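You operate a simulated robot arm through the tools that you are given. There is no shell and no other tool. Be economical: measure what you need, move in short steps, check, and stop when the job is done.

You are at the controls of a simulated two-armed robot. One attempt, no reset.

JOB
Raise the big drill's table to High, lock it and drill the block 15 mm deep.
Fine: switch off afterwards and leave the depth dial set.

It is judged by the outcome, as a careful person would: the job done as asked, and still so three seconds after it is handed in. It fails if anything else is knocked over, pushed out of place, dropped, spilled or broken.

ROBOT AND FRAMES
Two 7-joint arms with two-finger parallel grippers on one trunk, on a base that drives. Base frame: it is fixed to the floor where the robot stands at the start and does not move with it; the origin is under the middle of the robot, x ahead of it, y to its left, z up; the surface under the hand at the start is at about z = 900. Readings come in mm, rad, newtons and seconds.
The left shoulder is at the start at [80, 131, 947], the right one opposite. With the tool pointing down near the work surface each hand reaches from about 380 to 840 mm from the robot's upright axis, wherever it stands, measured 20 degrees to its own side. Places, roughly: big drill [800, 300, 1200]; big drill depth dial [800, 400, 1300]; big drill switch [400, 100, 1000]; blue block [750, 1000, 1000]; purple block [500, 1250, 750]; table knob [700, 200, 1000]; table lock lever [800, 100, 1000]; yellow block [750, 1000, 1000]. Payload 1.57 kg a hand.
Tool frame (each hand has its own): the origin (TCP) lies between the finger pads and is the grasp point; the fingertips stand 30 mm ahead of it; z points along the fingers, y is the line along which they close. Largest opening 110 mm; finger width 24, thickness 12; the body of the gripper, 48 by 112 mm, starts 78 mm behind the TCP.
Orientation is that of the tool frame in the base frame, as [roll, pitch, yaw] about the fixed x, y, z axes, in that order (R = Rz(yaw) Ry(pitch) Rx(roll)). With the fingers straight down and closing along the base's y, the tool's x points along the base's -x, its y along +y and its z along -z.

CONTROLS
- The arms move only by the tool play_rows. It takes "left_commands", "right_commands" or both (then of equal length, played together; a hand with none holds still); each is a list of rows, each an object (a shift or turn left out is 0, a gripper value left out holds the last) with "offset": the shift along the tool's x, y, z in units of 40 mm (1.0 is 40 mm), a list of three; "angular": the turn, a rotation vector about the tool's x, y, z in units of 8 degrees (1.0 is 8 degrees), a list of three; "fingers": the opening in per cent of the stroke, from 0 (shut) to 100 (fully open). In form: [{"offset": [dx, dy, dz], "angular": [ax, ay, az], "fingers": fingers}, ...]. A call has 1 to 20 rows; each row shifts and turns the commanded pose from where the row before left it, along the tool's axes as they then stand. A call with a number of a shift or a turn outside -1 to 1 is refused whole. Each row takes 0.2 s and may step no farther than 50 mm and 0.15 rad from the row before; otherwise, or with a gripper value out of range, the whole call is refused. A pose out of reach is approached as far as the arm can. The call stops where the force on the tool passes 50 N (or 10 N more than at its start, if that is more) or the arm is blocked; 0.2 s more then pass. The fingers move at their own pace (about 108 mm/s each) and stop on an object; they squeeze with about 43 N. The grip force told is the motor's: it shows also when the fingers shut on nothing. Time passes only in rows, and 0.2 s behind the last, so rows that do not move let the fingers close. The reply holds the time, the measured pose of the TCP, the force on the tool along the base axes, the opening and the grip force, in the units named above and with some noise, with the torque about the TCP (base axes, N m) and any sound that the robot's microphone picked up, and new pictures: "pictures" is both (left out), scene, wrist or none (wrist: the cameras of the hands that moved).
- Cameras (640 x 400 px; columns grow to the right, rows downward): "scene" is now at [-49, 53.8, 1436.6]; the picture's right is [0.38, -0.93, 0.00], its down [-0.33, -0.14, -0.93] and it looks along [0.86, 0.35, -0.36] (base axes); focal length 282 px, centre (320, 200). "left" rides on the left gripper at [70, -16, -141] in its tool frame; the picture's right is [0.23, 0.97, 0.00], its down [-0.86, 0.20, -0.48] and it looks along [-0.47, 0.11, 0.88] (tool axes); focal length 222 px, centre (320, 200). "right" rides on the right gripper at [70, 16, -141] in its tool frame; the picture's right is [-0.23, 0.97, 0.00], its down [-0.86, -0.20, -0.48] and it looks along [-0.47, -0.11, 0.88] (tool axes); focal length 222 px, centre (320, 200). There is no depth. A picture from a camera that has moved, and an enlarged one, comes with that camera's place and axes in the base frame and with its lens. The place of the scene camera against the robot may be out by one fixed shift of up to 25 mm in any direction.
- roll_base(legs): drives the robot by 1 to 6 legs, each [ahead, left, turn to the left] in mm, mm and rad, along the robot's own axes; the way and the turn of a leg run together, so that a leg with both is an arc; at most 1500 mm and 3.142 rad a leg. The arms and the cameras ride along, it lands a little off, and it stops where it bumps. It gives what a move gives, and a new picture of the scene camera.
- head_to(pan, tilt): turns the head with the scene camera to pan (to the left, within 1.902 rad either way) and tilt (down, from -0.506 to 1.204), counted from straight ahead of the robot. It gives what a move gives, and a new picture of the scene camera.
- inspect(camera, box): a new picture of the part [left, top, right, bottom] of that camera's present view, enlarged. No time passes.
- sign_off(): hands the job in; it is judged then, once.

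Go step by step. Nothing tells you exact positions but the pictures and the camera data: compare them with the known pose of the tool, close in by small moves and look again before you grip or let go. The budget is 120 turns and 260 pictures, counting those below and the enlarged ones. Unless the task says otherwise, let go and move clear before handing in.

The tools are called after ">>>" by a JSON object that holds its "method" and its "body". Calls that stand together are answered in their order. play_rows: Moves the arms, as the interface text tells. Its arguments: {"type":"object","properties":{"left_commands":{"type":"array","items":{"type":"object","properties":{"offset":{"type":"array","items":{"type":"number"}},"angular":{"type":"array","items":{"type":"number"}},"fingers":{"type":"number"}}}},"right_commands":{"type":"array","items":{"type":"object","properties":{"offset":{"type":"array","items":{"type":"number"}},"angular":{"type":"array","items":{"type":"number"}},"fingers":{"type":"number"}}}},"pictures":{"type":"string","enum":["both","scene","wrist","none"]}},"required":[]} The other tools are called the same way: roll_base (legs) drives the base; head_to (pan, tilt) turns the head that bears the scene camera; inspect (camera, box) takes an enlarged picture of a part of a camera's view; sign_off () hands the job in.

At the start:

```text
time: 0.0
left_tool_pos: [360.4, 365.1, 999.4]
left_tool_rot: [-3.142, -0.001, -3.141]
left_contact_force: [-0.1, 0.4, 0.2]
left_torque: [0.04, -0.01, 0.02]
left_width: 110.3
left_grasp_force: 0.1
right_tool_pos: [510.1, -19.4, 999.0]
right_tool_rot: [-3.141, 0.002, -3.141]
right_contact_force: [-0.1, -0.8, -0.8]
right_torque: [0.0, -0.01, 0.0]
right_width: 109.9
right_grasp_force: 0.1
robot x, y, heading: [-0.9, -1.4, 0.0]
head pan, tilt: [0.389, 0.365]
```

scene: 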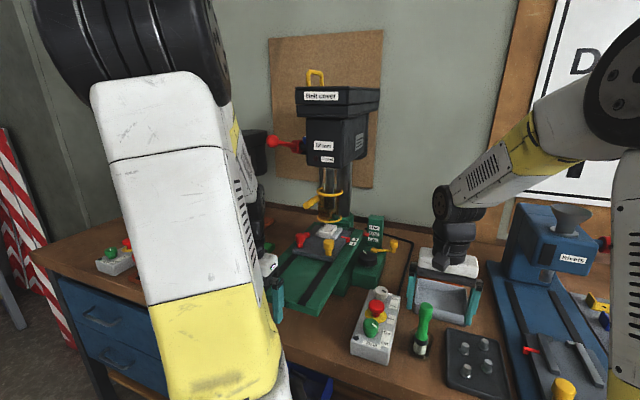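
right: 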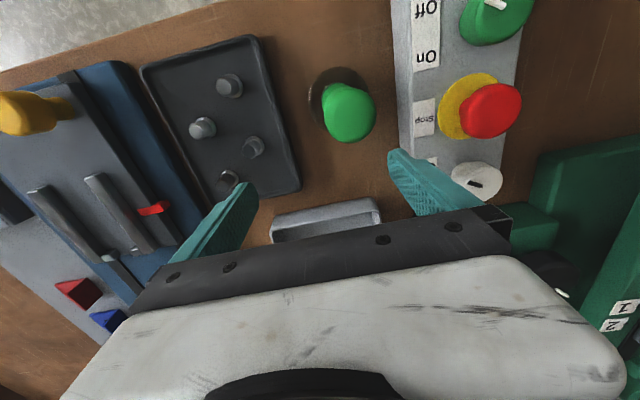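
left: 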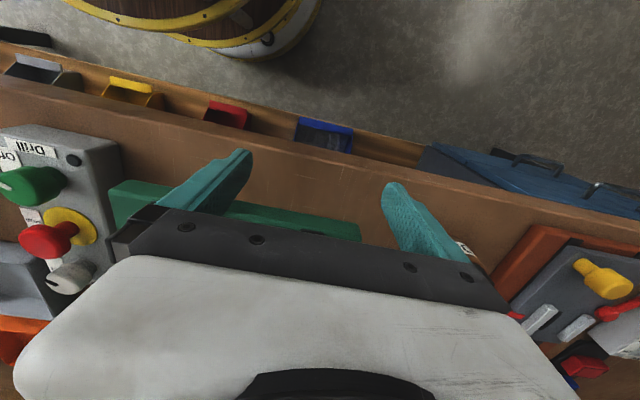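

I see the big drill in the middle of the bench with a switch box in front of it. I'll look closer at the controls first.

>>> {"method": "inspect", "body": {"camera": "scene", "box": [240, 60, 420, 200]}}

>>> {"method": "inspect", "body": {"camera": "scene", "box": [240, 180, 440, 360]}}

>>> {"method": "inspect", "body": {"camera": "right", "box": [380, 0, 640, 400]}}

```text
2.86 times, centred on (330, 130) of scene
camera zoom: at [-49.0, 53.8, 1436.6], right [0.38, -0.93, 0.0], down [-0.33, -0.14, -0.93], along [0.86, 0.35, -0.36], focal length 805 px, centre (291, 400)
```

zoom: 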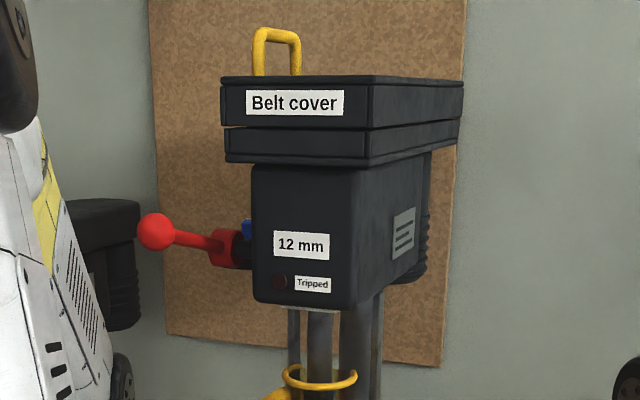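

```text
2.22 times, centred on (340, 270) of scene
camera zoom: at [-49.0, 53.8, 1436.6], right [0.38, -0.93, 0.0], down [-0.33, -0.14, -0.93], along [0.86, 0.35, -0.36], focal length 626 px, centre (276, 44)
```

zoom: 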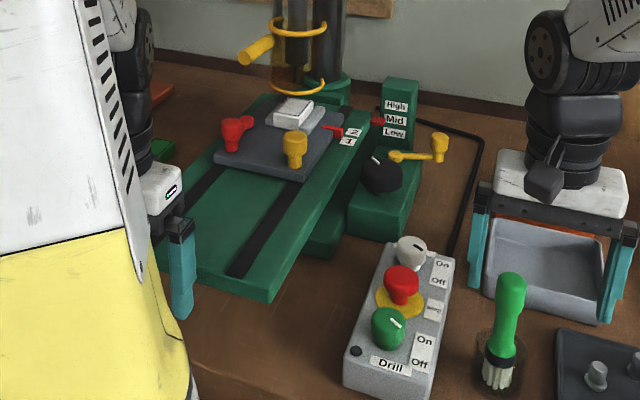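

```text
1.00 times, centred on (510, 200) of right (not enlarged: the box is as wide or as high as the picture)
camera zoom: at [442.3, -3.8, 1141.2], right [0.23, 0.97, 0.0], down [0.86, -0.2, 0.48], along [0.47, -0.11, -0.88], focal length 222 px, centre (130, 200)
```

zoom: 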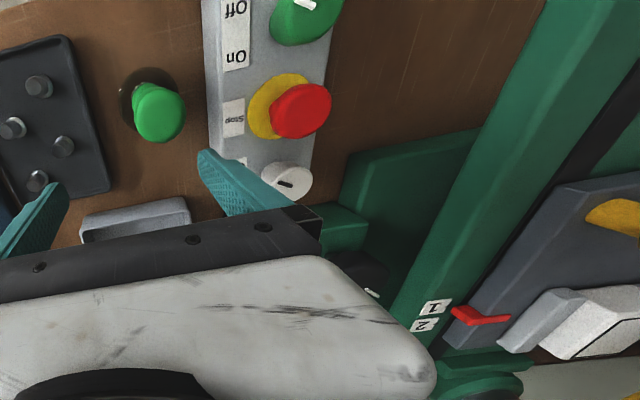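

The left arm hides much of the drill. I'll lift it and move it to the left to get a clear view.

>>> {"method": "play_rows", "body": {"left_commands": [{"offset": [0, 0, -1]}, {"offset": [0, 0, -1]}, {"offset": [0, 0, -1]}, {"offset": [0, 1, 0]}, {"offset": [0, 1, 0]}, {"offset": [0, 1, 0]}, {"offset": [0, 1, 0]}, {"offset": [0.5, 1, 0]}, {"offset": [0.5, 0, 0]}], "pictures": "both"}}

```text
time: 2.0
left_tool_pos: [319.9, 563.8, 1120.0]
left_tool_rot: [-3.141, 0.001, 3.141]
left_contact_force: [-0.1, 0.6, 0.5]
left_torque: [0.02, 0.03, -0.04]
left_width: 110.1
left_grasp_force: 0.2
right_tool_pos: [510.8, -18.7, 999.5]
right_tool_rot: [3.14, 0.001, -3.142]
right_contact_force: [-0.4, -0.7, 0.0]
right_torque: [0.0, 0.03, 0.0]
right_width: 109.9
right_grasp_force: 0.2
robot x, y, heading: [-0.2, 2.7, -0.003]
head pan, tilt: [0.389, 0.365]
camera scene: at [-48.7, 53.8, 1436.6], right [0.38, -0.93, 0.0], down [-0.33, -0.14, -0.93], along [0.86, 0.35, -0.36], focal length 282 px, centre (320, 200)
camera left: at [249.6, 548.9, 1262.1], right [-0.23, 0.97, 0.0], down [0.86, 0.2, 0.48], along [0.47, 0.11, -0.88], focal length 222 px, centre (320, 200)
```

scene: 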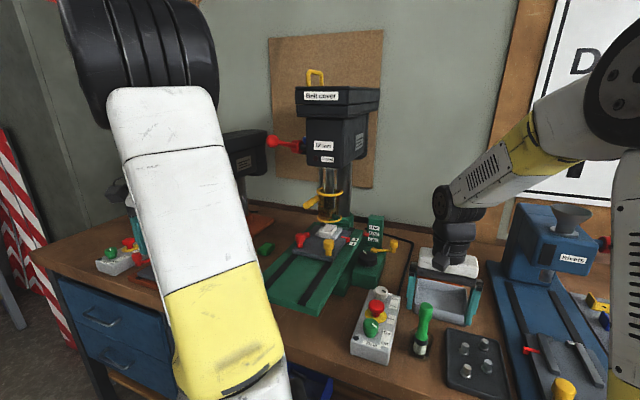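
left: 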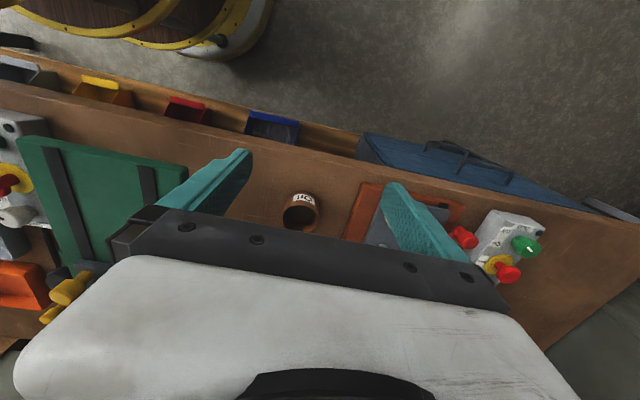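

Clearer now. I'll enlarge the drill table, head, and other controls.

>>> {"method": "inspect", "body": {"camera": "scene", "box": [260, 190, 420, 290]}}

>>> {"method": "inspect", "body": {"camera": "scene", "box": [230, 110, 390, 210]}}

>>> {"method": "inspect", "body": {"camera": "scene", "box": [330, 280, 450, 380]}}

```text
4.00 times, centred on (340, 240) of scene
camera zoom: at [-48.7, 53.8, 1436.6], right [0.38, -0.93, 0.0], down [-0.33, -0.14, -0.93], along [0.86, 0.35, -0.36], focal length 1127 px, centre (240, 40)
```

zoom: 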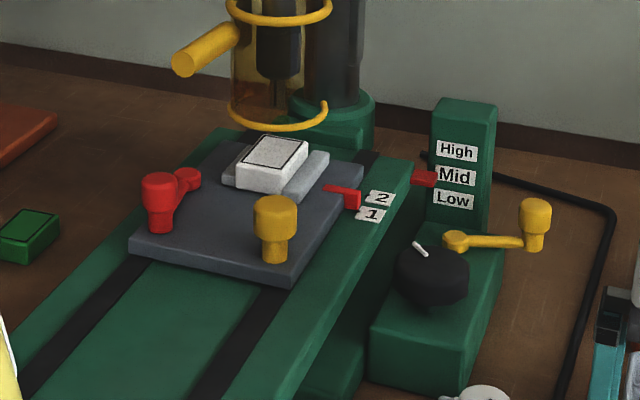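

```text
4.00 times, centred on (310, 160) of scene
camera zoom: at [-48.7, 53.8, 1436.6], right [0.38, -0.93, 0.0], down [-0.33, -0.14, -0.93], along [0.86, 0.35, -0.36], focal length 1127 px, centre (360, 360)
```

zoom: 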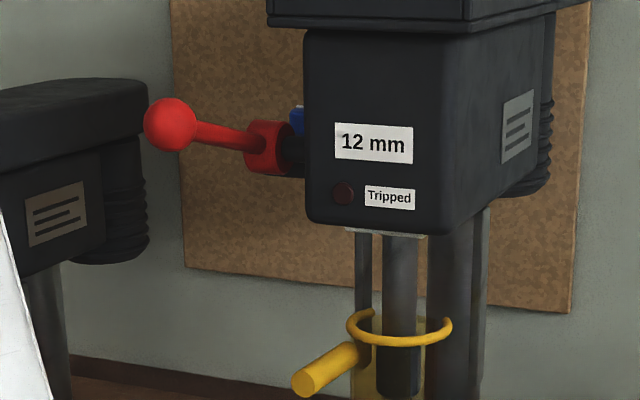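

```text
4.00 times, centred on (390, 330) of scene
camera zoom: at [-48.7, 53.8, 1436.6], right [0.38, -0.93, 0.0], down [-0.33, -0.14, -0.93], along [0.86, 0.35, -0.36], focal length 1127 px, centre (40, -320)
```

zoom: 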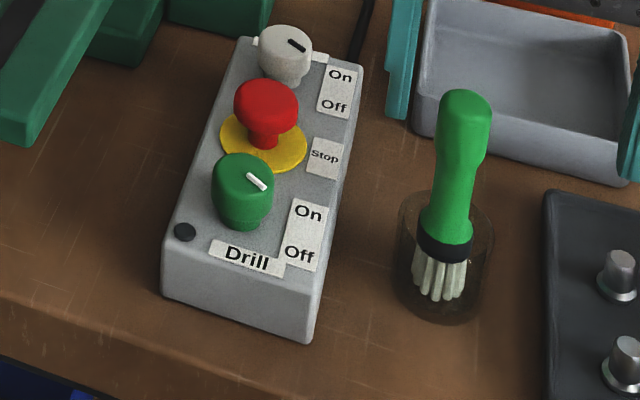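

The table is at Mid, the depth display reads 12 mm, and the block sits in the vise under the guard. I'll lift and tilt the right hand so its camera sees the drill from the front.

>>> {"method": "play_rows", "body": {"right_commands": [{"offset": [0, 0, -1]}, {"offset": [0, 0, -1]}, {"offset": [0, 0, -1]}, {"offset": [0.5, 0, -1]}, {"offset": [1, 0, 0], "angular": [0, -1, 0]}, {"offset": [0, 0.7, -0.5], "angular": [0, -1, 0]}, {"offset": [0, 0.7, 0], "angular": [0, -1, 0]}, {"offset": [0, 0.7, 0], "angular": [0, -1, 0]}], "pictures": "both"}}

```text
time: 3.8
left_tool_pos: [321.7, 563.5, 1120.0]
left_tool_rot: [3.141, -0.001, -3.14]
left_contact_force: [-0.6, -1.3, 0.4]
left_torque: [-0.01, 0.02, 0.0]
left_width: 110.0
left_grasp_force: 0.1
right_tool_pos: [448.8, 65.5, 1179.2]
right_tool_rot: [-3.14, 0.561, -3.141]
right_contact_force: [0.9, -0.5, 0.4]
right_torque: [0.04, -0.01, 0.01]
right_width: 110.1
right_grasp_force: 0.1
robot x, y, heading: [-0.3, -0.9, -0.0]
head pan, tilt: [0.389, 0.365]
camera scene: at [-49.0, 53.5, 1436.6], right [0.38, -0.93, 0.0], down [-0.33, -0.14, -0.93], along [0.86, 0.35, -0.36], focal length 282 px, centre (320, 200)
camera right: at [315.4, 80.6, 1262.8], right [0.19, 0.97, 0.12], down [0.47, -0.2, 0.86], along [0.86, -0.11, -0.5], focal length 222 px, centre (320, 200)
```

scene: 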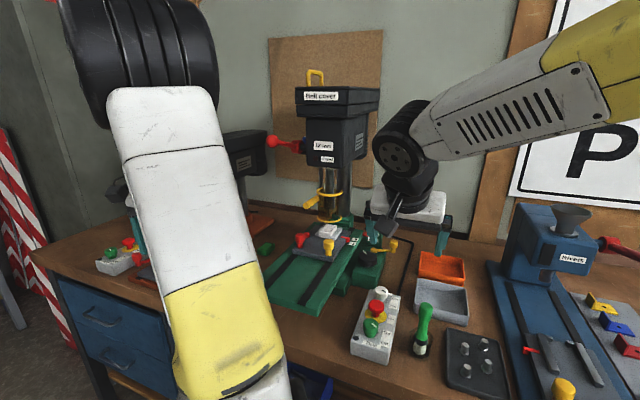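
right: 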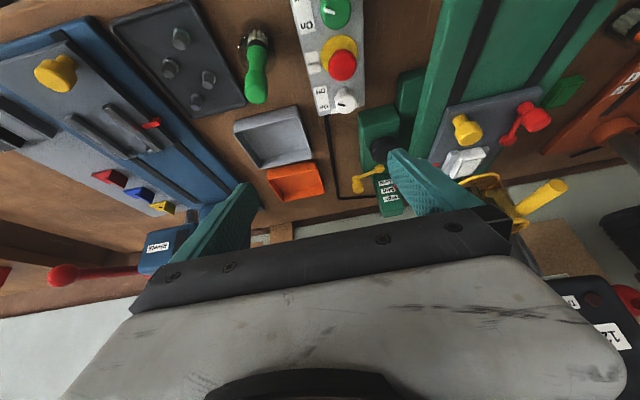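

The right camera now sees the drill table and the switch box upside down. I'll enlarge those.

>>> {"method": "inspect", "body": {"camera": "right", "box": [320, 60, 640, 260]}}

>>> {"method": "inspect", "body": {"camera": "right", "box": [270, 0, 430, 220]}}

>>> {"method": "inspect", "body": {"camera": "scene", "box": [340, 270, 420, 370]}}

```text
2.00 times, centred on (480, 160) of right
camera zoom: at [315.4, 80.6, 1262.8], right [0.19, 0.97, 0.12], down [0.47, -0.2, 0.86], along [0.86, -0.11, -0.5], focal length 444 px, centre (0, 280)
```

zoom: 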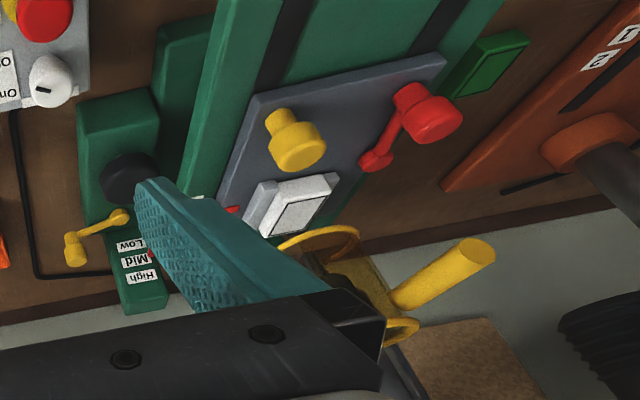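

```text
1.82 times, centred on (350, 110) of right
camera zoom: at [315.4, 80.6, 1262.8], right [0.19, 0.97, 0.12], down [0.47, -0.2, 0.86], along [0.86, -0.11, -0.5], focal length 404 px, centre (266, 364)
```

zoom: 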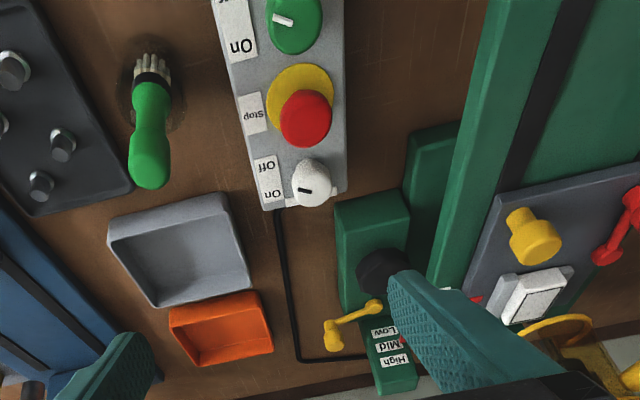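

```text
4.00 times, centred on (380, 320) of scene
camera zoom: at [-49.0, 53.5, 1436.6], right [0.38, -0.93, 0.0], down [-0.33, -0.14, -0.93], along [0.86, 0.35, -0.36], focal length 1127 px, centre (80, -280)
```

zoom: 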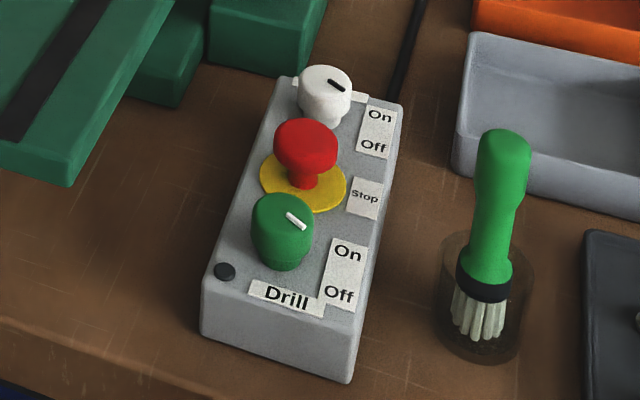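

Off is set on both switches, and the lock lever and knob are roughly at (720–760, 115–180) and (670, 185). I'll bring the right hand above the knob for a top view.

>>> {"method": "play_rows", "body": {"right_commands": [{"angular": [0, 1, 0]}, {"angular": [0, 1, 0]}, {"angular": [0, 1, 0]}, {"angular": [0, 1, 0]}, {"offset": [-1, 0.4, 0]}, {"offset": [-1, 0.4, 0]}, {"offset": [-1, 0.4, 0]}], "pictures": "wrist"}}

>>> {"method": "inspect", "body": {"camera": "right", "box": [320, 0, 560, 200]}}

```text
time: 5.4
left_tool_pos: [319.7, 563.1, 1120.8]
left_tool_rot: [3.141, 0.0, 3.141]
left_contact_force: [-0.3, 0.0, 0.3]
left_torque: [0.02, -0.03, 0.02]
left_width: 109.9
left_grasp_force: 0.0
right_tool_pos: [569.8, 112.8, 1180.8]
right_tool_rot: [3.141, 0.0, -3.141]
right_contact_force: [-0.8, -0.1, 0.9]
right_torque: [-0.01, -0.05, 0.01]
right_width: 110.1
right_grasp_force: 0.0
robot x, y, heading: [0.5, -0.6, 0.001]
head pan, tilt: [0.389, 0.365]
camera right: at [500.1, 128.4, 1321.9], right [0.23, 0.97, 0.0], down [0.85, -0.2, 0.48], along [0.47, -0.11, -0.88], focal length 222 px, centre (320, 200)
```

right: 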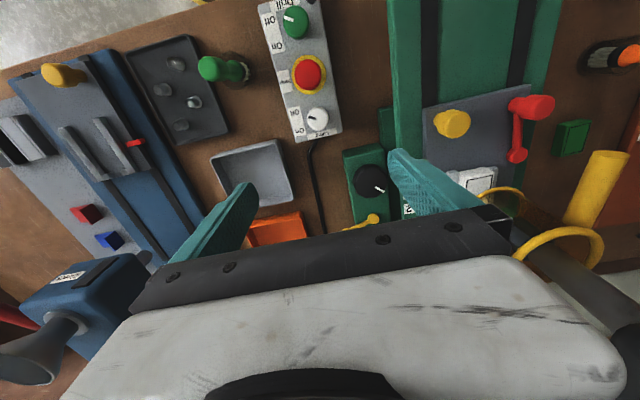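

```text
2.00 times, centred on (440, 100) of right
camera zoom: at [500.1, 128.4, 1321.9], right [0.23, 0.97, 0.0], down [0.85, -0.2, 0.48], along [0.47, -0.11, -0.88], focal length 444 px, centre (80, 400)
```

zoom: 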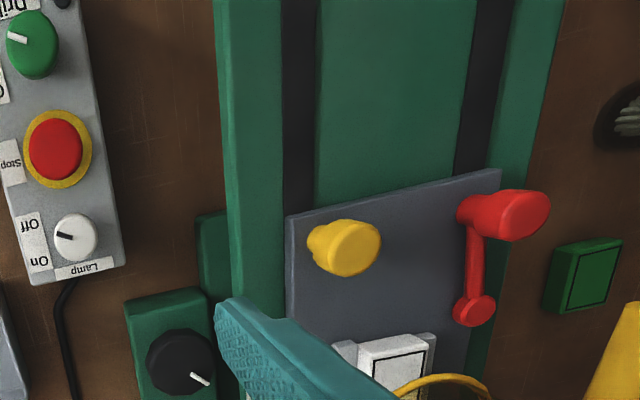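

White knob is just the lamp; green knob (Drill) points Off. I'll move a little further ahead to see the lever and scale.

>>> {"method": "play_rows", "body": {"right_commands": [{"offset": [-1, 0, 0]}, {"offset": [-0.75, 0, 0]}], "pictures": "wrist"}}

>>> {"method": "inspect", "body": {"camera": "right", "box": [290, 60, 450, 220]}}

```text
time: 6.0
left_tool_pos: [319.3, 565.2, 1120.5]
left_tool_rot: [-3.141, -0.001, 3.142]
left_contact_force: [-0.6, 0.5, 0.0]
left_torque: [-0.01, -0.06, -0.02]
left_width: 109.8
left_grasp_force: 0.2
right_tool_pos: [638.7, 112.7, 1180.4]
right_tool_rot: [3.141, 0.0, -3.141]
right_contact_force: [-0.7, 0.1, 0.3]
right_torque: [0.01, -0.06, 0.01]
right_width: 110.1
right_grasp_force: 0.1
robot x, y, heading: [0.4, 0.9, 0.003]
head pan, tilt: [0.389, 0.365]
camera right: at [570.0, 127.7, 1321.4], right [0.23, 0.97, 0.0], down [0.85, -0.2, 0.48], along [0.47, -0.11, -0.88], focal length 222 px, centre (320, 200)
```

right: 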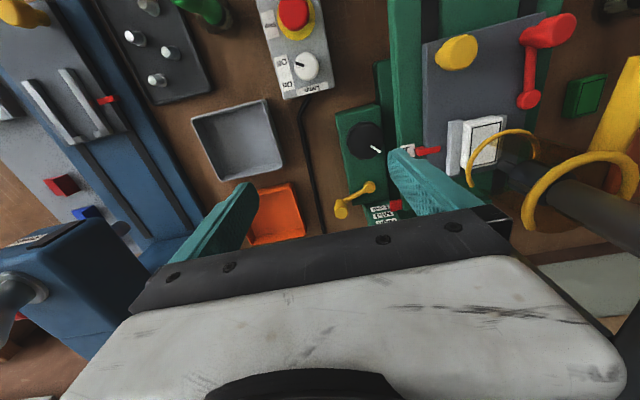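

```text
2.50 times, centred on (370, 140) of right
camera zoom: at [570.0, 127.7, 1321.4], right [0.23, 0.97, 0.0], down [0.85, -0.2, 0.48], along [0.47, -0.11, -0.88], focal length 555 px, centre (195, 350)
```

zoom: 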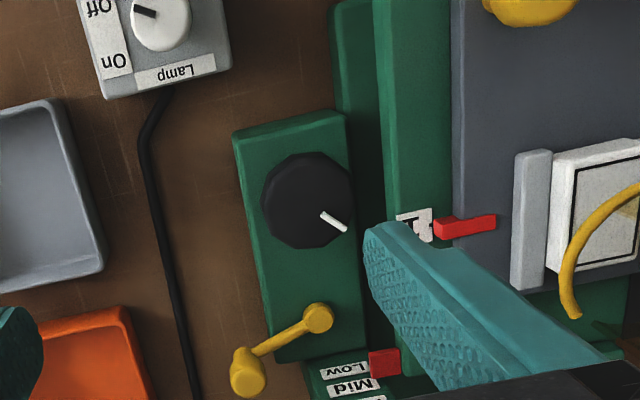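

The knob centre is about (667,174,979) and the lock lever hub about (759,174,957), with its handle at (781,117,976). Before touching anything I'll use the left camera to check the block, bit and guard from the left-front.

>>> {"method": "play_rows", "body": {"left_commands": [{"offset": [-1, 0, 0], "angular": [0, 0, 1]}, {"offset": [-1, 0, 0], "angular": [0, 0, 1]}, {"offset": [0, 0, 0], "angular": [0, 0, 1]}, {"offset": [0, 0, 0], "angular": [0, 0, 1]}, {"angular": [0, -1, 0]}, {"angular": [0, -1, 0]}, {"angular": [0, -1, 0]}, {"angular": [0, -1, 0]}, {"angular": [0, -1, 0]}], "pictures": "both"}}

```text
time: 8.0
left_tool_pos: [400.9, 557.9, 1120.1]
left_tool_rot: [3.138, 0.7, 2.582]
left_contact_force: [-0.2, -0.4, -0.1]
left_torque: [0.02, 0.04, -0.02]
left_width: 110.2
left_grasp_force: 0.0
right_tool_pos: [639.4, 112.6, 1181.1]
right_tool_rot: [-3.141, -0.001, -3.142]
right_contact_force: [0.6, -0.3, 0.1]
right_torque: [0.02, -0.01, -0.03]
right_width: 110.1
right_grasp_force: 0.1
robot x, y, heading: [4.1, 1.8, -0.005]
head pan, tilt: [0.389, 0.365]
camera scene: at [-48.9, 53.6, 1436.6], right [0.38, -0.93, 0.0], down [-0.33, -0.14, -0.93], along [0.86, 0.35, -0.36], focal length 282 px, centre (320, 200)
camera left: at [267.7, 622.2, 1184.0], right [0.37, 0.92, -0.15], down [0.4, -0.01, 0.92], along [0.84, -0.4, -0.37], focal length 222 px, centre (320, 200)
```

scene: 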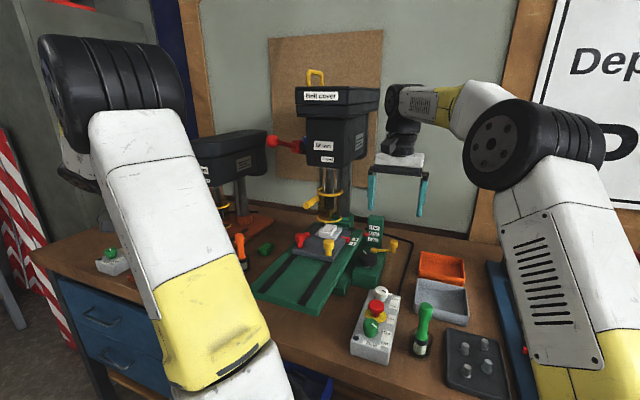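
left: 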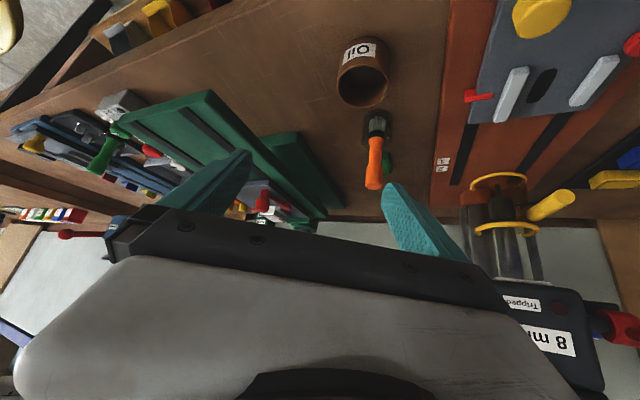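

That view is too far right of frame. I'll yaw and pitch the left hand further so the big drill falls in the upper picture.

>>> {"method": "play_rows", "body": {"left_commands": [{"offset": [0, 0, -0.8], "angular": [0.3, -1, 0.6]}, {"offset": [0, 0, -0.8], "angular": [0.3, -1, 0.6]}, {"angular": [0.3, -1, 0.6]}, {"angular": [0.3, -1, 0.6]}], "pictures": "wrist"}}

```text
refused: row 1 steps farther than a row can; nothing moved
```

>>> {"method": "play_rows", "body": {"left_commands": [{"offset": [0, 0, -0.8], "angular": [0.2, -0.8, 0.5]}, {"offset": [0, 0, -0.8], "angular": [0.2, -0.8, 0.5]}, {"angular": [0.2, -0.8, 0.5]}, {"angular": [0.2, -0.8, 0.5]}], "pictures": "wrist"}}

```text
time: 9.0
left_tool_pos: [362.6, 582.4, 1167.7]
left_tool_rot: [2.795, 1.104, 2.01]
left_contact_force: [-0.4, -0.5, -0.5]
left_torque: [0.0, 0.01, 0.04]
left_width: 110.1
left_grasp_force: 0.1
right_tool_pos: [639.1, 111.7, 1179.0]
right_tool_rot: [-3.14, -0.001, -3.14]
right_contact_force: [0.0, -0.6, 0.1]
right_torque: [0.05, 0.01, 0.0]
right_width: 110.1
right_grasp_force: 0.0
robot x, y, heading: [-0.5, 1.1, -0.003]
head pan, tilt: [0.389, 0.365]
camera left: at [242.3, 687.3, 1162.3], right [0.66, 0.75, -0.05], down [-0.01, 0.08, 1.0], along [0.75, -0.65, 0.06], focal length 222 px, centre (320, 200)
```

left: 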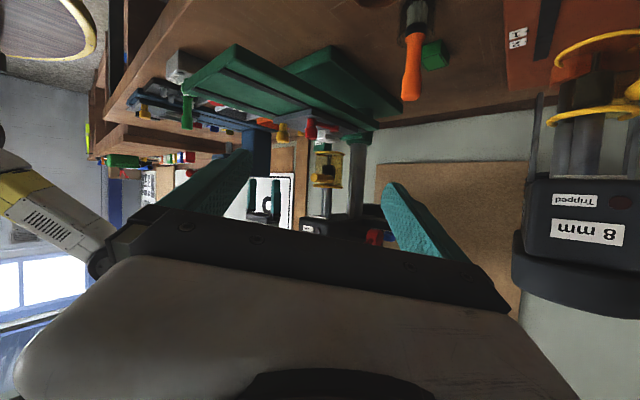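

>>> {"method": "inspect", "body": {"camera": "left", "box": [240, 80, 400, 260]}}

```text
2.22 times, centred on (320, 170) of left
camera zoom: at [242.3, 687.3, 1162.3], right [0.66, 0.75, -0.05], down [-0.01, 0.08, 1.0], along [0.75, -0.65, 0.06], focal length 494 px, centre (320, 267)
```

zoom: 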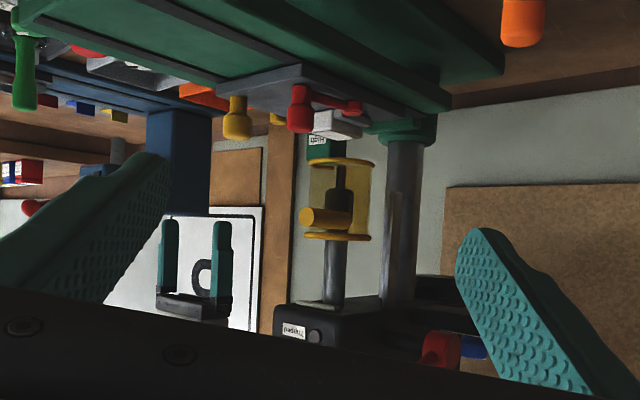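

The bit is directly above the block and the guard is around it. Now I'll turn the right hand by 90° in place so the fingers close along x, and lower it beside the knob.

>>> {"method": "play_rows", "body": {"right_commands": [{"angular": [0, 0, -1], "fingers": 72}, {"angular": [0, 0, -1]}, {"angular": [0, 0, -1]}, {"angular": [0, 0, -1]}, {"angular": [0, 0, -1]}, {"angular": [0, 0, -1]}, {"angular": [0, 0, -1]}, {"angular": [0, 0, -1]}, {"angular": [0, 0, -1]}, {"angular": [0, 0, -1]}, {"angular": [0, 0, -1]}, {"angular": [0, 0, -0.25]}, {"offset": [0, -0.7, 0.8]}, {"offset": [-0.7, 0, 0.8]}, {"offset": [-0.7, 0, 0.8]}], "pictures": "wrist"}}

>>> {"method": "inspect", "body": {"camera": "right", "box": [200, 60, 520, 260]}}

```text
time: 12.2
left_tool_pos: [362.6, 582.2, 1166.3]
left_tool_rot: [2.796, 1.104, 2.016]
left_contact_force: [-0.1, -1.3, 0.5]
left_torque: [0.04, 0.01, 0.03]
left_width: 110.2
left_grasp_force: 0.1
right_tool_pos: [667.4, 168.5, 1084.0]
right_tool_rot: [3.14, 0.0, -1.569]
right_contact_force: [0.1, 0.5, 0.3]
right_torque: [0.07, 0.01, 0.01]
right_width: 79.2
right_grasp_force: 0.2
robot x, y, heading: [2.6, -1.1, -0.001]
head pan, tilt: [0.389, 0.365]
camera right: at [651.2, 98.4, 1225.1], right [-0.97, 0.23, 0.0], down [0.2, 0.86, 0.48], along [0.11, 0.47, -0.88], focal length 222 px, centre (320, 200)
```

right: 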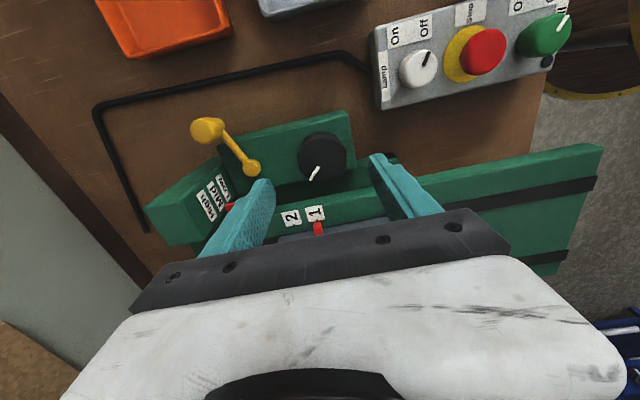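

```text
2.00 times, centred on (360, 160) of right
camera zoom: at [651.2, 98.4, 1225.1], right [-0.97, 0.23, 0.0], down [0.2, 0.86, 0.48], along [0.11, 0.47, -0.88], focal length 444 px, centre (240, 280)
```

zoom: 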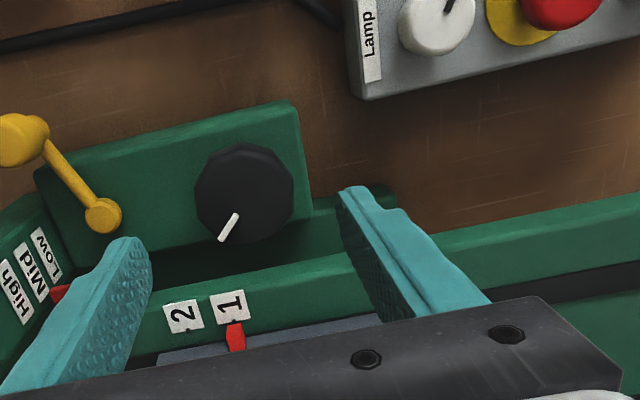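

The slide sits at 1 with the block under the bit, and the knob centre checks out at (667,175,979). I'll go down over the knob.

>>> {"method": "play_rows", "body": {"right_commands": [{"offset": [-0.15, 0, 0.8]}, {"offset": [0, 0, 0.8]}, {"offset": [0, 0, 0.6]}, {"offset": [0, 0, 0.25]}], "pictures": "wrist"}}

>>> {"method": "inspect", "body": {"camera": "right", "box": [160, 60, 480, 260]}}

```text
time: 13.2
left_tool_pos: [363.4, 582.2, 1166.7]
left_tool_rot: [2.798, 1.105, 2.016]
left_contact_force: [0.3, 0.5, -0.3]
left_torque: [-0.03, 0.0, -0.02]
left_width: 109.9
left_grasp_force: 0.0
right_tool_pos: [667.9, 174.3, 985.7]
right_tool_rot: [-3.14, 0.002, -1.571]
right_contact_force: [0.2, 0.3, -0.1]
right_torque: [0.0, 0.04, -0.03]
right_width: 79.3
right_grasp_force: 0.1
robot x, y, heading: [-1.0, -1.0, 0.001]
head pan, tilt: [0.389, 0.365]
camera right: at [651.2, 104.6, 1126.8], right [-0.97, 0.23, 0.0], down [0.2, 0.86, 0.48], along [0.11, 0.47, -0.88], focal length 222 px, centre (320, 200)
```

right: 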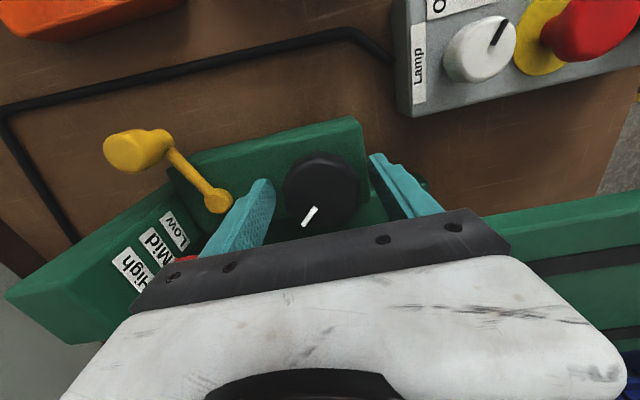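

```text
2.00 times, centred on (320, 160) of right
camera zoom: at [651.2, 104.6, 1126.8], right [-0.97, 0.23, 0.0], down [0.2, 0.86, 0.48], along [0.11, 0.47, -0.88], focal length 444 px, centre (320, 280)
```

zoom: 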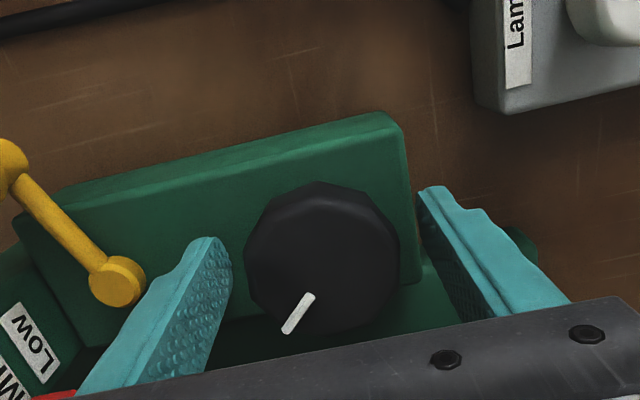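

The fingers straddle the knob. I'll close on it.

>>> {"method": "play_rows", "body": {"right_commands": [{"fingers": 0}, {}, {}], "pictures": "none"}}

```text
time: 14.0
left_tool_pos: [362.5, 582.9, 1165.9]
left_tool_rot: [2.798, 1.105, 2.016]
left_contact_force: [0.0, 0.9, -0.6]
left_torque: [-0.03, -0.01, 0.01]
left_width: 110.0
left_grasp_force: 0.1
right_tool_pos: [666.3, 175.5, 985.2]
right_tool_rot: [3.139, -0.001, -1.57]
right_contact_force: [-4.1, -1.7, -2.5]
right_torque: [0.14, 0.15, 0.24]
right_width: 57.1
right_grasp_force: 44.6
robot x, y, heading: [-1.8, 0.4, -0.002]
head pan, tilt: [0.389, 0.365]
```

Gripped at 57 mm. I'll try a clockwise turn of 16° and watch the torque and the pointer.

>>> {"method": "play_rows", "body": {"right_commands": [{"angular": [0, 0, 0.5]}, {"angular": [0, 0, 0.5]}, {"angular": [0, 0, 0.5]}, {"angular": [0, 0, 0.5]}], "pictures": "both"}}

>>> {"method": "inspect", "body": {"camera": "scene", "box": [280, 200, 420, 290]}}

```text
time: 15.0
left_tool_pos: [362.7, 582.5, 1167.4]
left_tool_rot: [2.798, 1.105, 2.015]
left_contact_force: [0.0, 0.5, 0.3]
left_torque: [0.02, -0.04, 0.01]
left_width: 110.1
left_grasp_force: 0.1
right_tool_pos: [666.5, 174.8, 984.8]
right_tool_rot: [3.139, -0.002, -1.852]
right_contact_force: [-9.7, 0.1, -2.1]
right_torque: [-0.25, 0.21, 0.33]
right_width: 57.4
right_grasp_force: 44.9
robot x, y, heading: [-3.4, -2.8, 0.005]
head pan, tilt: [0.389, 0.365]
camera scene: at [-49.4, 53.9, 1436.6], right [0.38, -0.93, 0.0], down [-0.33, -0.14, -0.93], along [0.86, 0.35, -0.36], focal length 282 px, centre (320, 200)
camera right: at [631.6, 112.0, 1127.1], right [-0.87, 0.49, 0.0], down [0.43, 0.77, 0.48], along [0.23, 0.42, -0.88], focal length 222 px, centre (320, 200)
```

scene: 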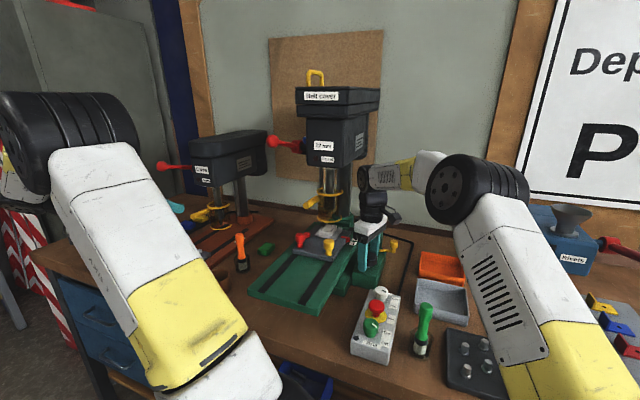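
right: 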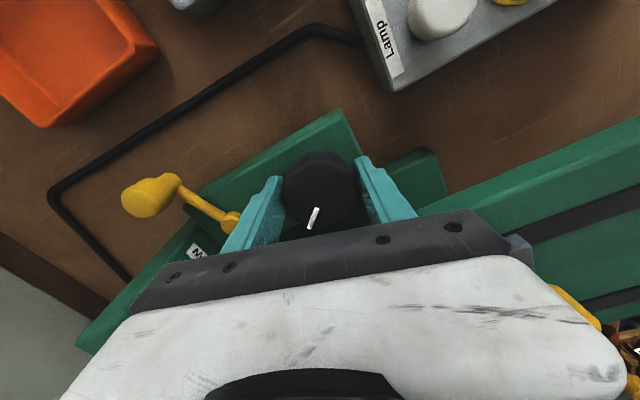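

```text
4.44 times, centred on (350, 245) of scene
camera zoom: at [-49.4, 53.9, 1436.6], right [0.38, -0.93, 0.0], down [-0.33, -0.14, -0.93], along [0.86, 0.35, -0.36], focal length 1252 px, centre (187, 0)
```

zoom: 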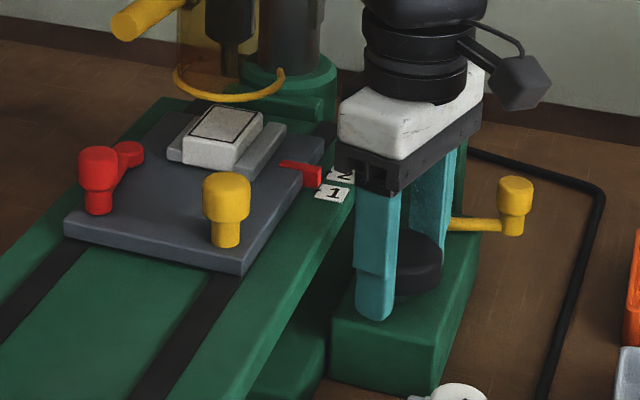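

The knob hardly followed the hand (about 4°), so it may be slipping, at a stop, or locked. I'll try counterclockwise and compare.

>>> {"method": "play_rows", "body": {"right_commands": [{"angular": [0, 0, -0.5]}, {"angular": [0, 0, -0.5]}, {"angular": [0, 0, -0.5]}, {"angular": [0, 0, -0.5]}, {"angular": [0, 0, -0.5]}, {"angular": [0, 0, -0.5]}, {"angular": [0, 0, -0.5]}], "pictures": "wrist"}}

>>> {"method": "inspect", "body": {"camera": "right", "box": [160, 60, 480, 260]}}

```text
time: 16.6
left_tool_pos: [362.6, 582.5, 1167.2]
left_tool_rot: [2.797, 1.104, 2.017]
left_contact_force: [0.5, 0.6, -0.1]
left_torque: [-0.02, -0.02, 0.02]
left_width: 110.0
left_grasp_force: 0.1
right_tool_pos: [666.6, 175.8, 985.9]
right_tool_rot: [3.141, 0.0, -1.358]
right_contact_force: [-5.5, 0.1, 1.1]
right_torque: [0.22, 0.31, 0.15]
right_width: 57.9
right_grasp_force: 44.7
robot x, y, heading: [1.2, -0.6, -0.001]
head pan, tilt: [0.389, 0.365]
camera right: at [666.0, 102.4, 1127.5], right [-1.0, 0.02, 0.0], down [0.01, 0.88, 0.48], along [0.01, 0.48, -0.88], focal length 222 px, centre (320, 200)
```

right: 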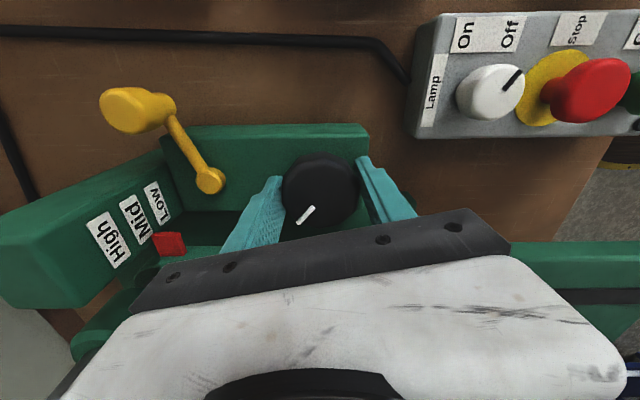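

```text
2.00 times, centred on (320, 160) of right
camera zoom: at [666.0, 102.4, 1127.5], right [-1.0, 0.02, 0.0], down [0.01, 0.88, 0.48], along [0.01, 0.48, -0.88], focal length 444 px, centre (320, 280)
```

zoom: 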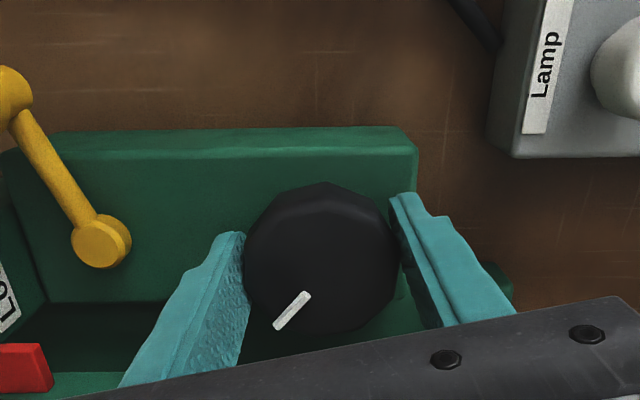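

The knob only rocks about ±6° either way, so the table seems locked now. I'll let go, rise, and look at the lock lever to release it first.

>>> {"method": "play_rows", "body": {"right_commands": [{"fingers": 72}, {}, {"offset": [0, 0, -0.5]}, {"offset": [0, 0, -1]}, {"offset": [0, 0, -1], "angular": [0, 0, 1]}, {"angular": [0, 0, 0.5], "offset": [0.6, 0, 0]}, {"offset": [0.8, -1, 0]}, {"offset": [0, -1, 0]}, {"offset": [0, -0.8, 0]}], "pictures": "both"}}

>>> {"method": "inspect", "body": {"camera": "right", "box": [200, 60, 520, 260]}}

```text
refused: row 7 steps farther than a row can; nothing moved
```

```text
2.00 times, centred on (360, 160) of right
camera zoom: at [666.0, 102.4, 1127.5], right [-1.0, 0.02, 0.0], down [0.01, 0.88, 0.48], along [0.01, 0.48, -0.88], focal length 444 px, centre (240, 280)
```

zoom: 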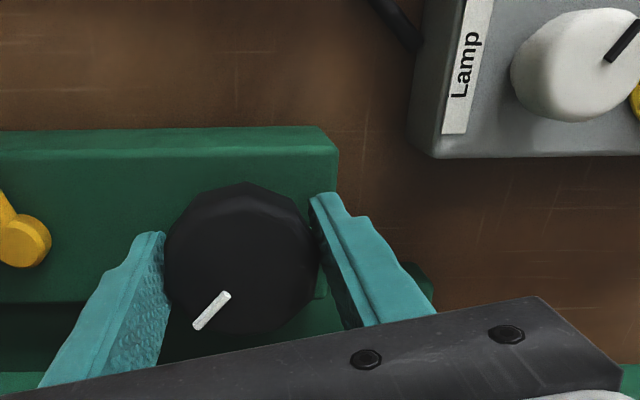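

Same plan with a smaller step.

>>> {"method": "play_rows", "body": {"right_commands": [{"fingers": 72}, {}, {"offset": [0, 0, -0.5]}, {"offset": [0, 0, -1]}, {"offset": [0, 0, -1], "angular": [0, 0, 1]}, {"angular": [0, 0, 0.52], "offset": [0.7, 0, 0]}, {"offset": [0.7, -0.7, 0]}, {"offset": [0, -1, 0]}, {"offset": [0, -1, 0]}], "pictures": "both"}}

>>> {"method": "inspect", "body": {"camera": "right", "box": [200, 60, 520, 260]}}

```text
time: 18.6
left_tool_pos: [361.8, 582.4, 1166.2]
left_tool_rot: [2.8, 1.103, 2.015]
left_contact_force: [-0.1, -1.3, 0.5]
left_torque: [0.03, 0.01, 0.01]
left_width: 110.0
left_grasp_force: 0.0
right_tool_pos: [740.7, 101.6, 1074.4]
right_tool_rot: [-3.14, -0.001, -1.574]
right_contact_force: [-0.2, -0.4, 0.7]
right_torque: [0.01, -0.02, 0.0]
right_width: 79.3
right_grasp_force: 0.1
right hand out of reach, approached as far as the arm can: row 8, 9
robot x, y, heading: [-3.4, 0.1, -0.0]
head pan, tilt: [0.389, 0.365]
camera scene: at [-49.2, 53.8, 1436.6], right [0.38, -0.93, 0.0], down [-0.33, -0.14, -0.93], along [0.86, 0.35, -0.36], focal length 282 px, centre (320, 200)
camera right: at [726.2, 30.0, 1216.3], right [-0.97, 0.23, 0.0], down [0.2, 0.85, 0.48], along [0.11, 0.47, -0.88], focal length 222 px, centre (320, 200)
```

scene: 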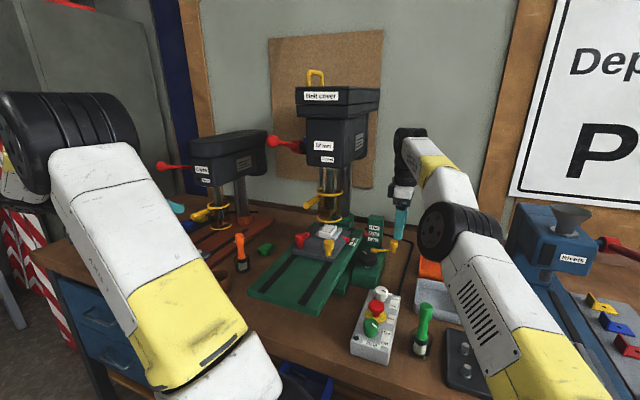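
right: 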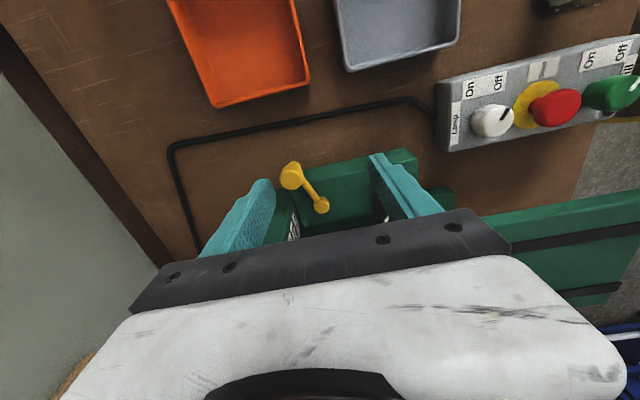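

```text
2.00 times, centred on (360, 160) of right
camera zoom: at [726.2, 30.0, 1216.3], right [-0.97, 0.23, 0.0], down [0.2, 0.85, 0.48], along [0.11, 0.47, -0.88], focal length 444 px, centre (240, 280)
```

zoom: 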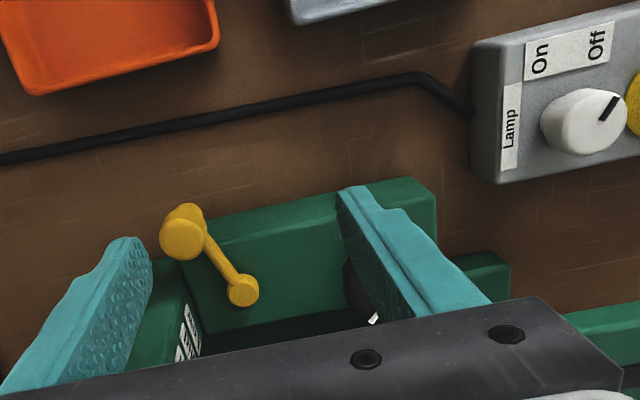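

The lever is out of reach from here. I'll pull the right hand back and drive the base forward 100 mm.

>>> {"method": "play_rows", "body": {"right_commands": [{"offset": [0, 1, -0.5]}, {"offset": [0, 1, -0.5]}, {"offset": [0, 1, 0]}], "pictures": "none"}}

>>> {"method": "roll_base", "body": {"legs": [[100, 0, 0]]}}

```text
time: 19.4
left_tool_pos: [363.9, 582.5, 1166.8]
left_tool_rot: [2.797, 1.106, 2.016]
left_contact_force: [0.3, -0.2, 0.1]
left_torque: [0.01, 0.03, -0.05]
left_width: 110.0
left_grasp_force: 0.0
right_tool_pos: [694.9, 132.9, 1148.7]
right_tool_rot: [3.139, -0.001, -1.575]
right_contact_force: [0.1, -0.2, -1.5]
right_torque: [0.02, 0.01, -0.01]
right_width: 79.1
right_grasp_force: 0.0
right hand out of reach, approached as far as the arm can: row 1, 2, 3
robot x, y, heading: [-4.1, 1.5, -0.001]
head pan, tilt: [0.389, 0.365]
```

```text
time: 20.6
left_tool_pos: [441.6, 581.4, 1166.1]
left_tool_rot: [2.795, 1.11, 2.009]
left_contact_force: [-0.6, 0.2, 0.1]
left_torque: [0.03, 0.03, 0.0]
left_width: 110.0
left_grasp_force: 0.1
right_tool_pos: [772.6, 133.2, 1146.7]
right_tool_rot: [3.139, -0.004, -1.576]
right_contact_force: [0.4, -0.6, 1.0]
right_torque: [-0.01, -0.02, -0.01]
right_width: 79.2
right_grasp_force: 0.1
robot x, y, heading: [76.7, 0.8, 0.0]
head pan, tilt: [0.389, 0.365]
stopped in leg 1: the robot was blocked; the commanded pose is now the measured one
camera scene: at [27.2, 54.0, 1436.6], right [0.38, -0.93, 0.0], down [-0.33, -0.14, -0.93], along [0.86, 0.35, -0.36], focal length 282 px, centre (320, 200)
```

scene: 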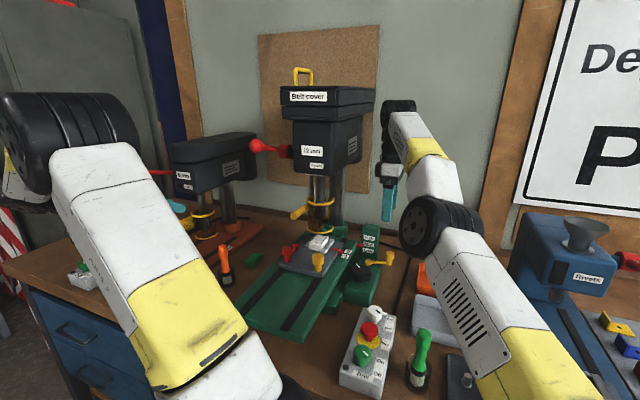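

The base now stands 77 mm further ahead, against the bench. I'll lower the right hand around the lever's handle.

>>> {"method": "play_rows", "body": {"right_commands": [{"offset": [0.4, -0.18, 0.5], "fingers": 55}, {"offset": [0, 0, 1]}, {"offset": [0, 0, 0.9]}], "pictures": "wrist"}}

>>> {"method": "inspect", "body": {"camera": "right", "box": [200, 60, 520, 260]}}

```text
time: 21.4
left_tool_pos: [439.9, 581.4, 1167.6]
left_tool_rot: [2.795, 1.106, 2.008]
left_contact_force: [-0.2, -0.4, -0.3]
left_torque: [0.0, 0.03, 0.01]
left_width: 110.0
left_grasp_force: 0.1
right_tool_pos: [807.4, 128.9, 1061.3]
right_tool_rot: [3.137, -0.005, -1.577]
right_contact_force: [0.2, -1.2, -0.2]
right_torque: [-0.02, -0.03, 0.02]
right_width: 60.4
right_grasp_force: 0.1
right hand out of reach, approached as far as the arm can: row 1, 2, 3
robot x, y, heading: [75.3, -1.4, 0.0]
head pan, tilt: [0.389, 0.365]
camera right: at [791.6, 58.5, 1202.0], right [-0.97, 0.23, 0.0], down [0.21, 0.86, 0.47], along [0.11, 0.46, -0.88], focal length 222 px, centre (320, 200)
```

right: 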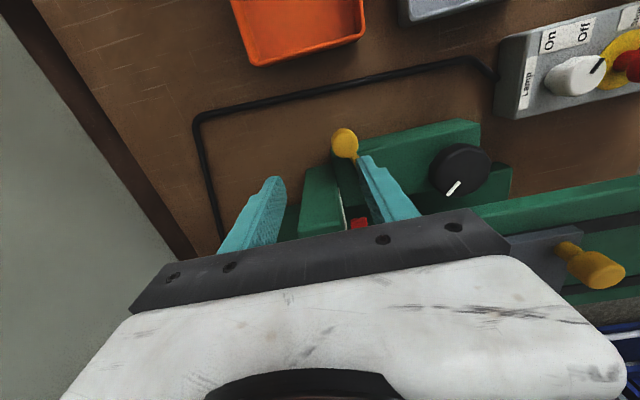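

```text
2.00 times, centred on (360, 160) of right
camera zoom: at [791.6, 58.5, 1202.0], right [-0.97, 0.23, 0.0], down [0.21, 0.86, 0.47], along [0.11, 0.46, -0.88], focal length 444 px, centre (240, 280)
```

zoom: 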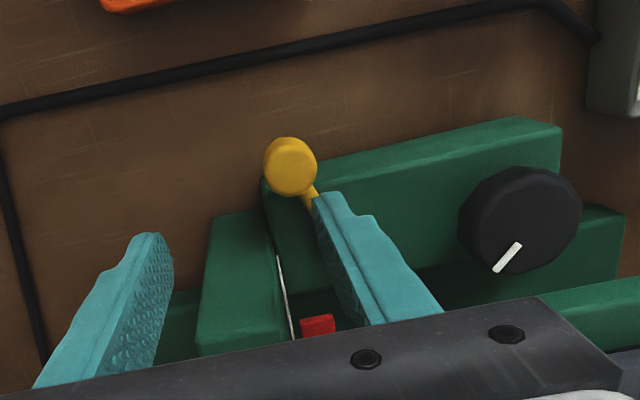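

The arm is near a limit with this wrist yaw. I'll raise, turn the hand back to its natural yaw with fingers shut, and push the lever handle instead.

>>> {"method": "play_rows", "body": {"right_commands": [{"offset": [0, 0, -1], "fingers": 0}, {"angular": [0, 0, 1]}, {"angular": [0, 0, 1]}, {"angular": [0, 0, 1]}, {"angular": [0, 0, 1]}, {"angular": [0, 0, 1]}, {"angular": [0, 0, 1]}, {"angular": [0, 0, 1]}, {"angular": [0, 0, 1]}, {"angular": [0, 0, 1]}, {"angular": [0, 0, 1]}, {"angular": [0, 0, 1]}], "pictures": "wrist"}}

```text
time: 24.0
left_tool_pos: [441.9, 582.5, 1167.5]
left_tool_rot: [2.795, 1.107, 2.008]
left_contact_force: [0.1, 0.2, -0.9]
left_torque: [0.05, 0.01, -0.01]
left_width: 110.4
left_grasp_force: 0.0
right_tool_pos: [799.6, 123.7, 1097.0]
right_tool_rot: [-3.138, -0.003, -3.113]
right_contact_force: [0.2, -0.6, -0.2]
right_torque: [0.02, 0.01, -0.01]
right_width: 0.1
right_grasp_force: 21.3
right hand out of reach, approached as far as the arm can: row 1
robot x, y, heading: [75.8, -2.8, -0.004]
head pan, tilt: [0.389, 0.365]
camera right: at [730.5, 138.1, 1239.3], right [0.2, 0.98, 0.0], down [0.86, -0.17, 0.48], along [0.47, -0.1, -0.88], focal length 222 px, centre (320, 200)
```

right: 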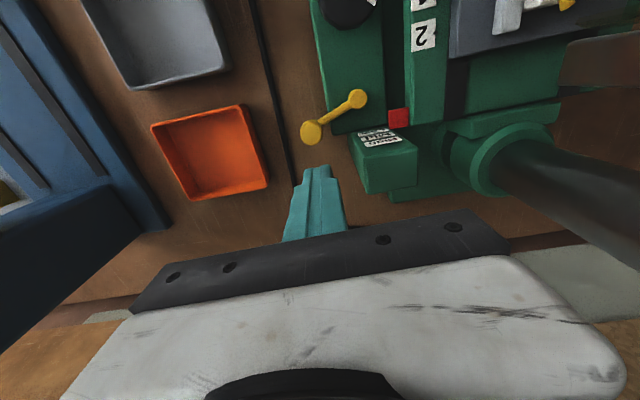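

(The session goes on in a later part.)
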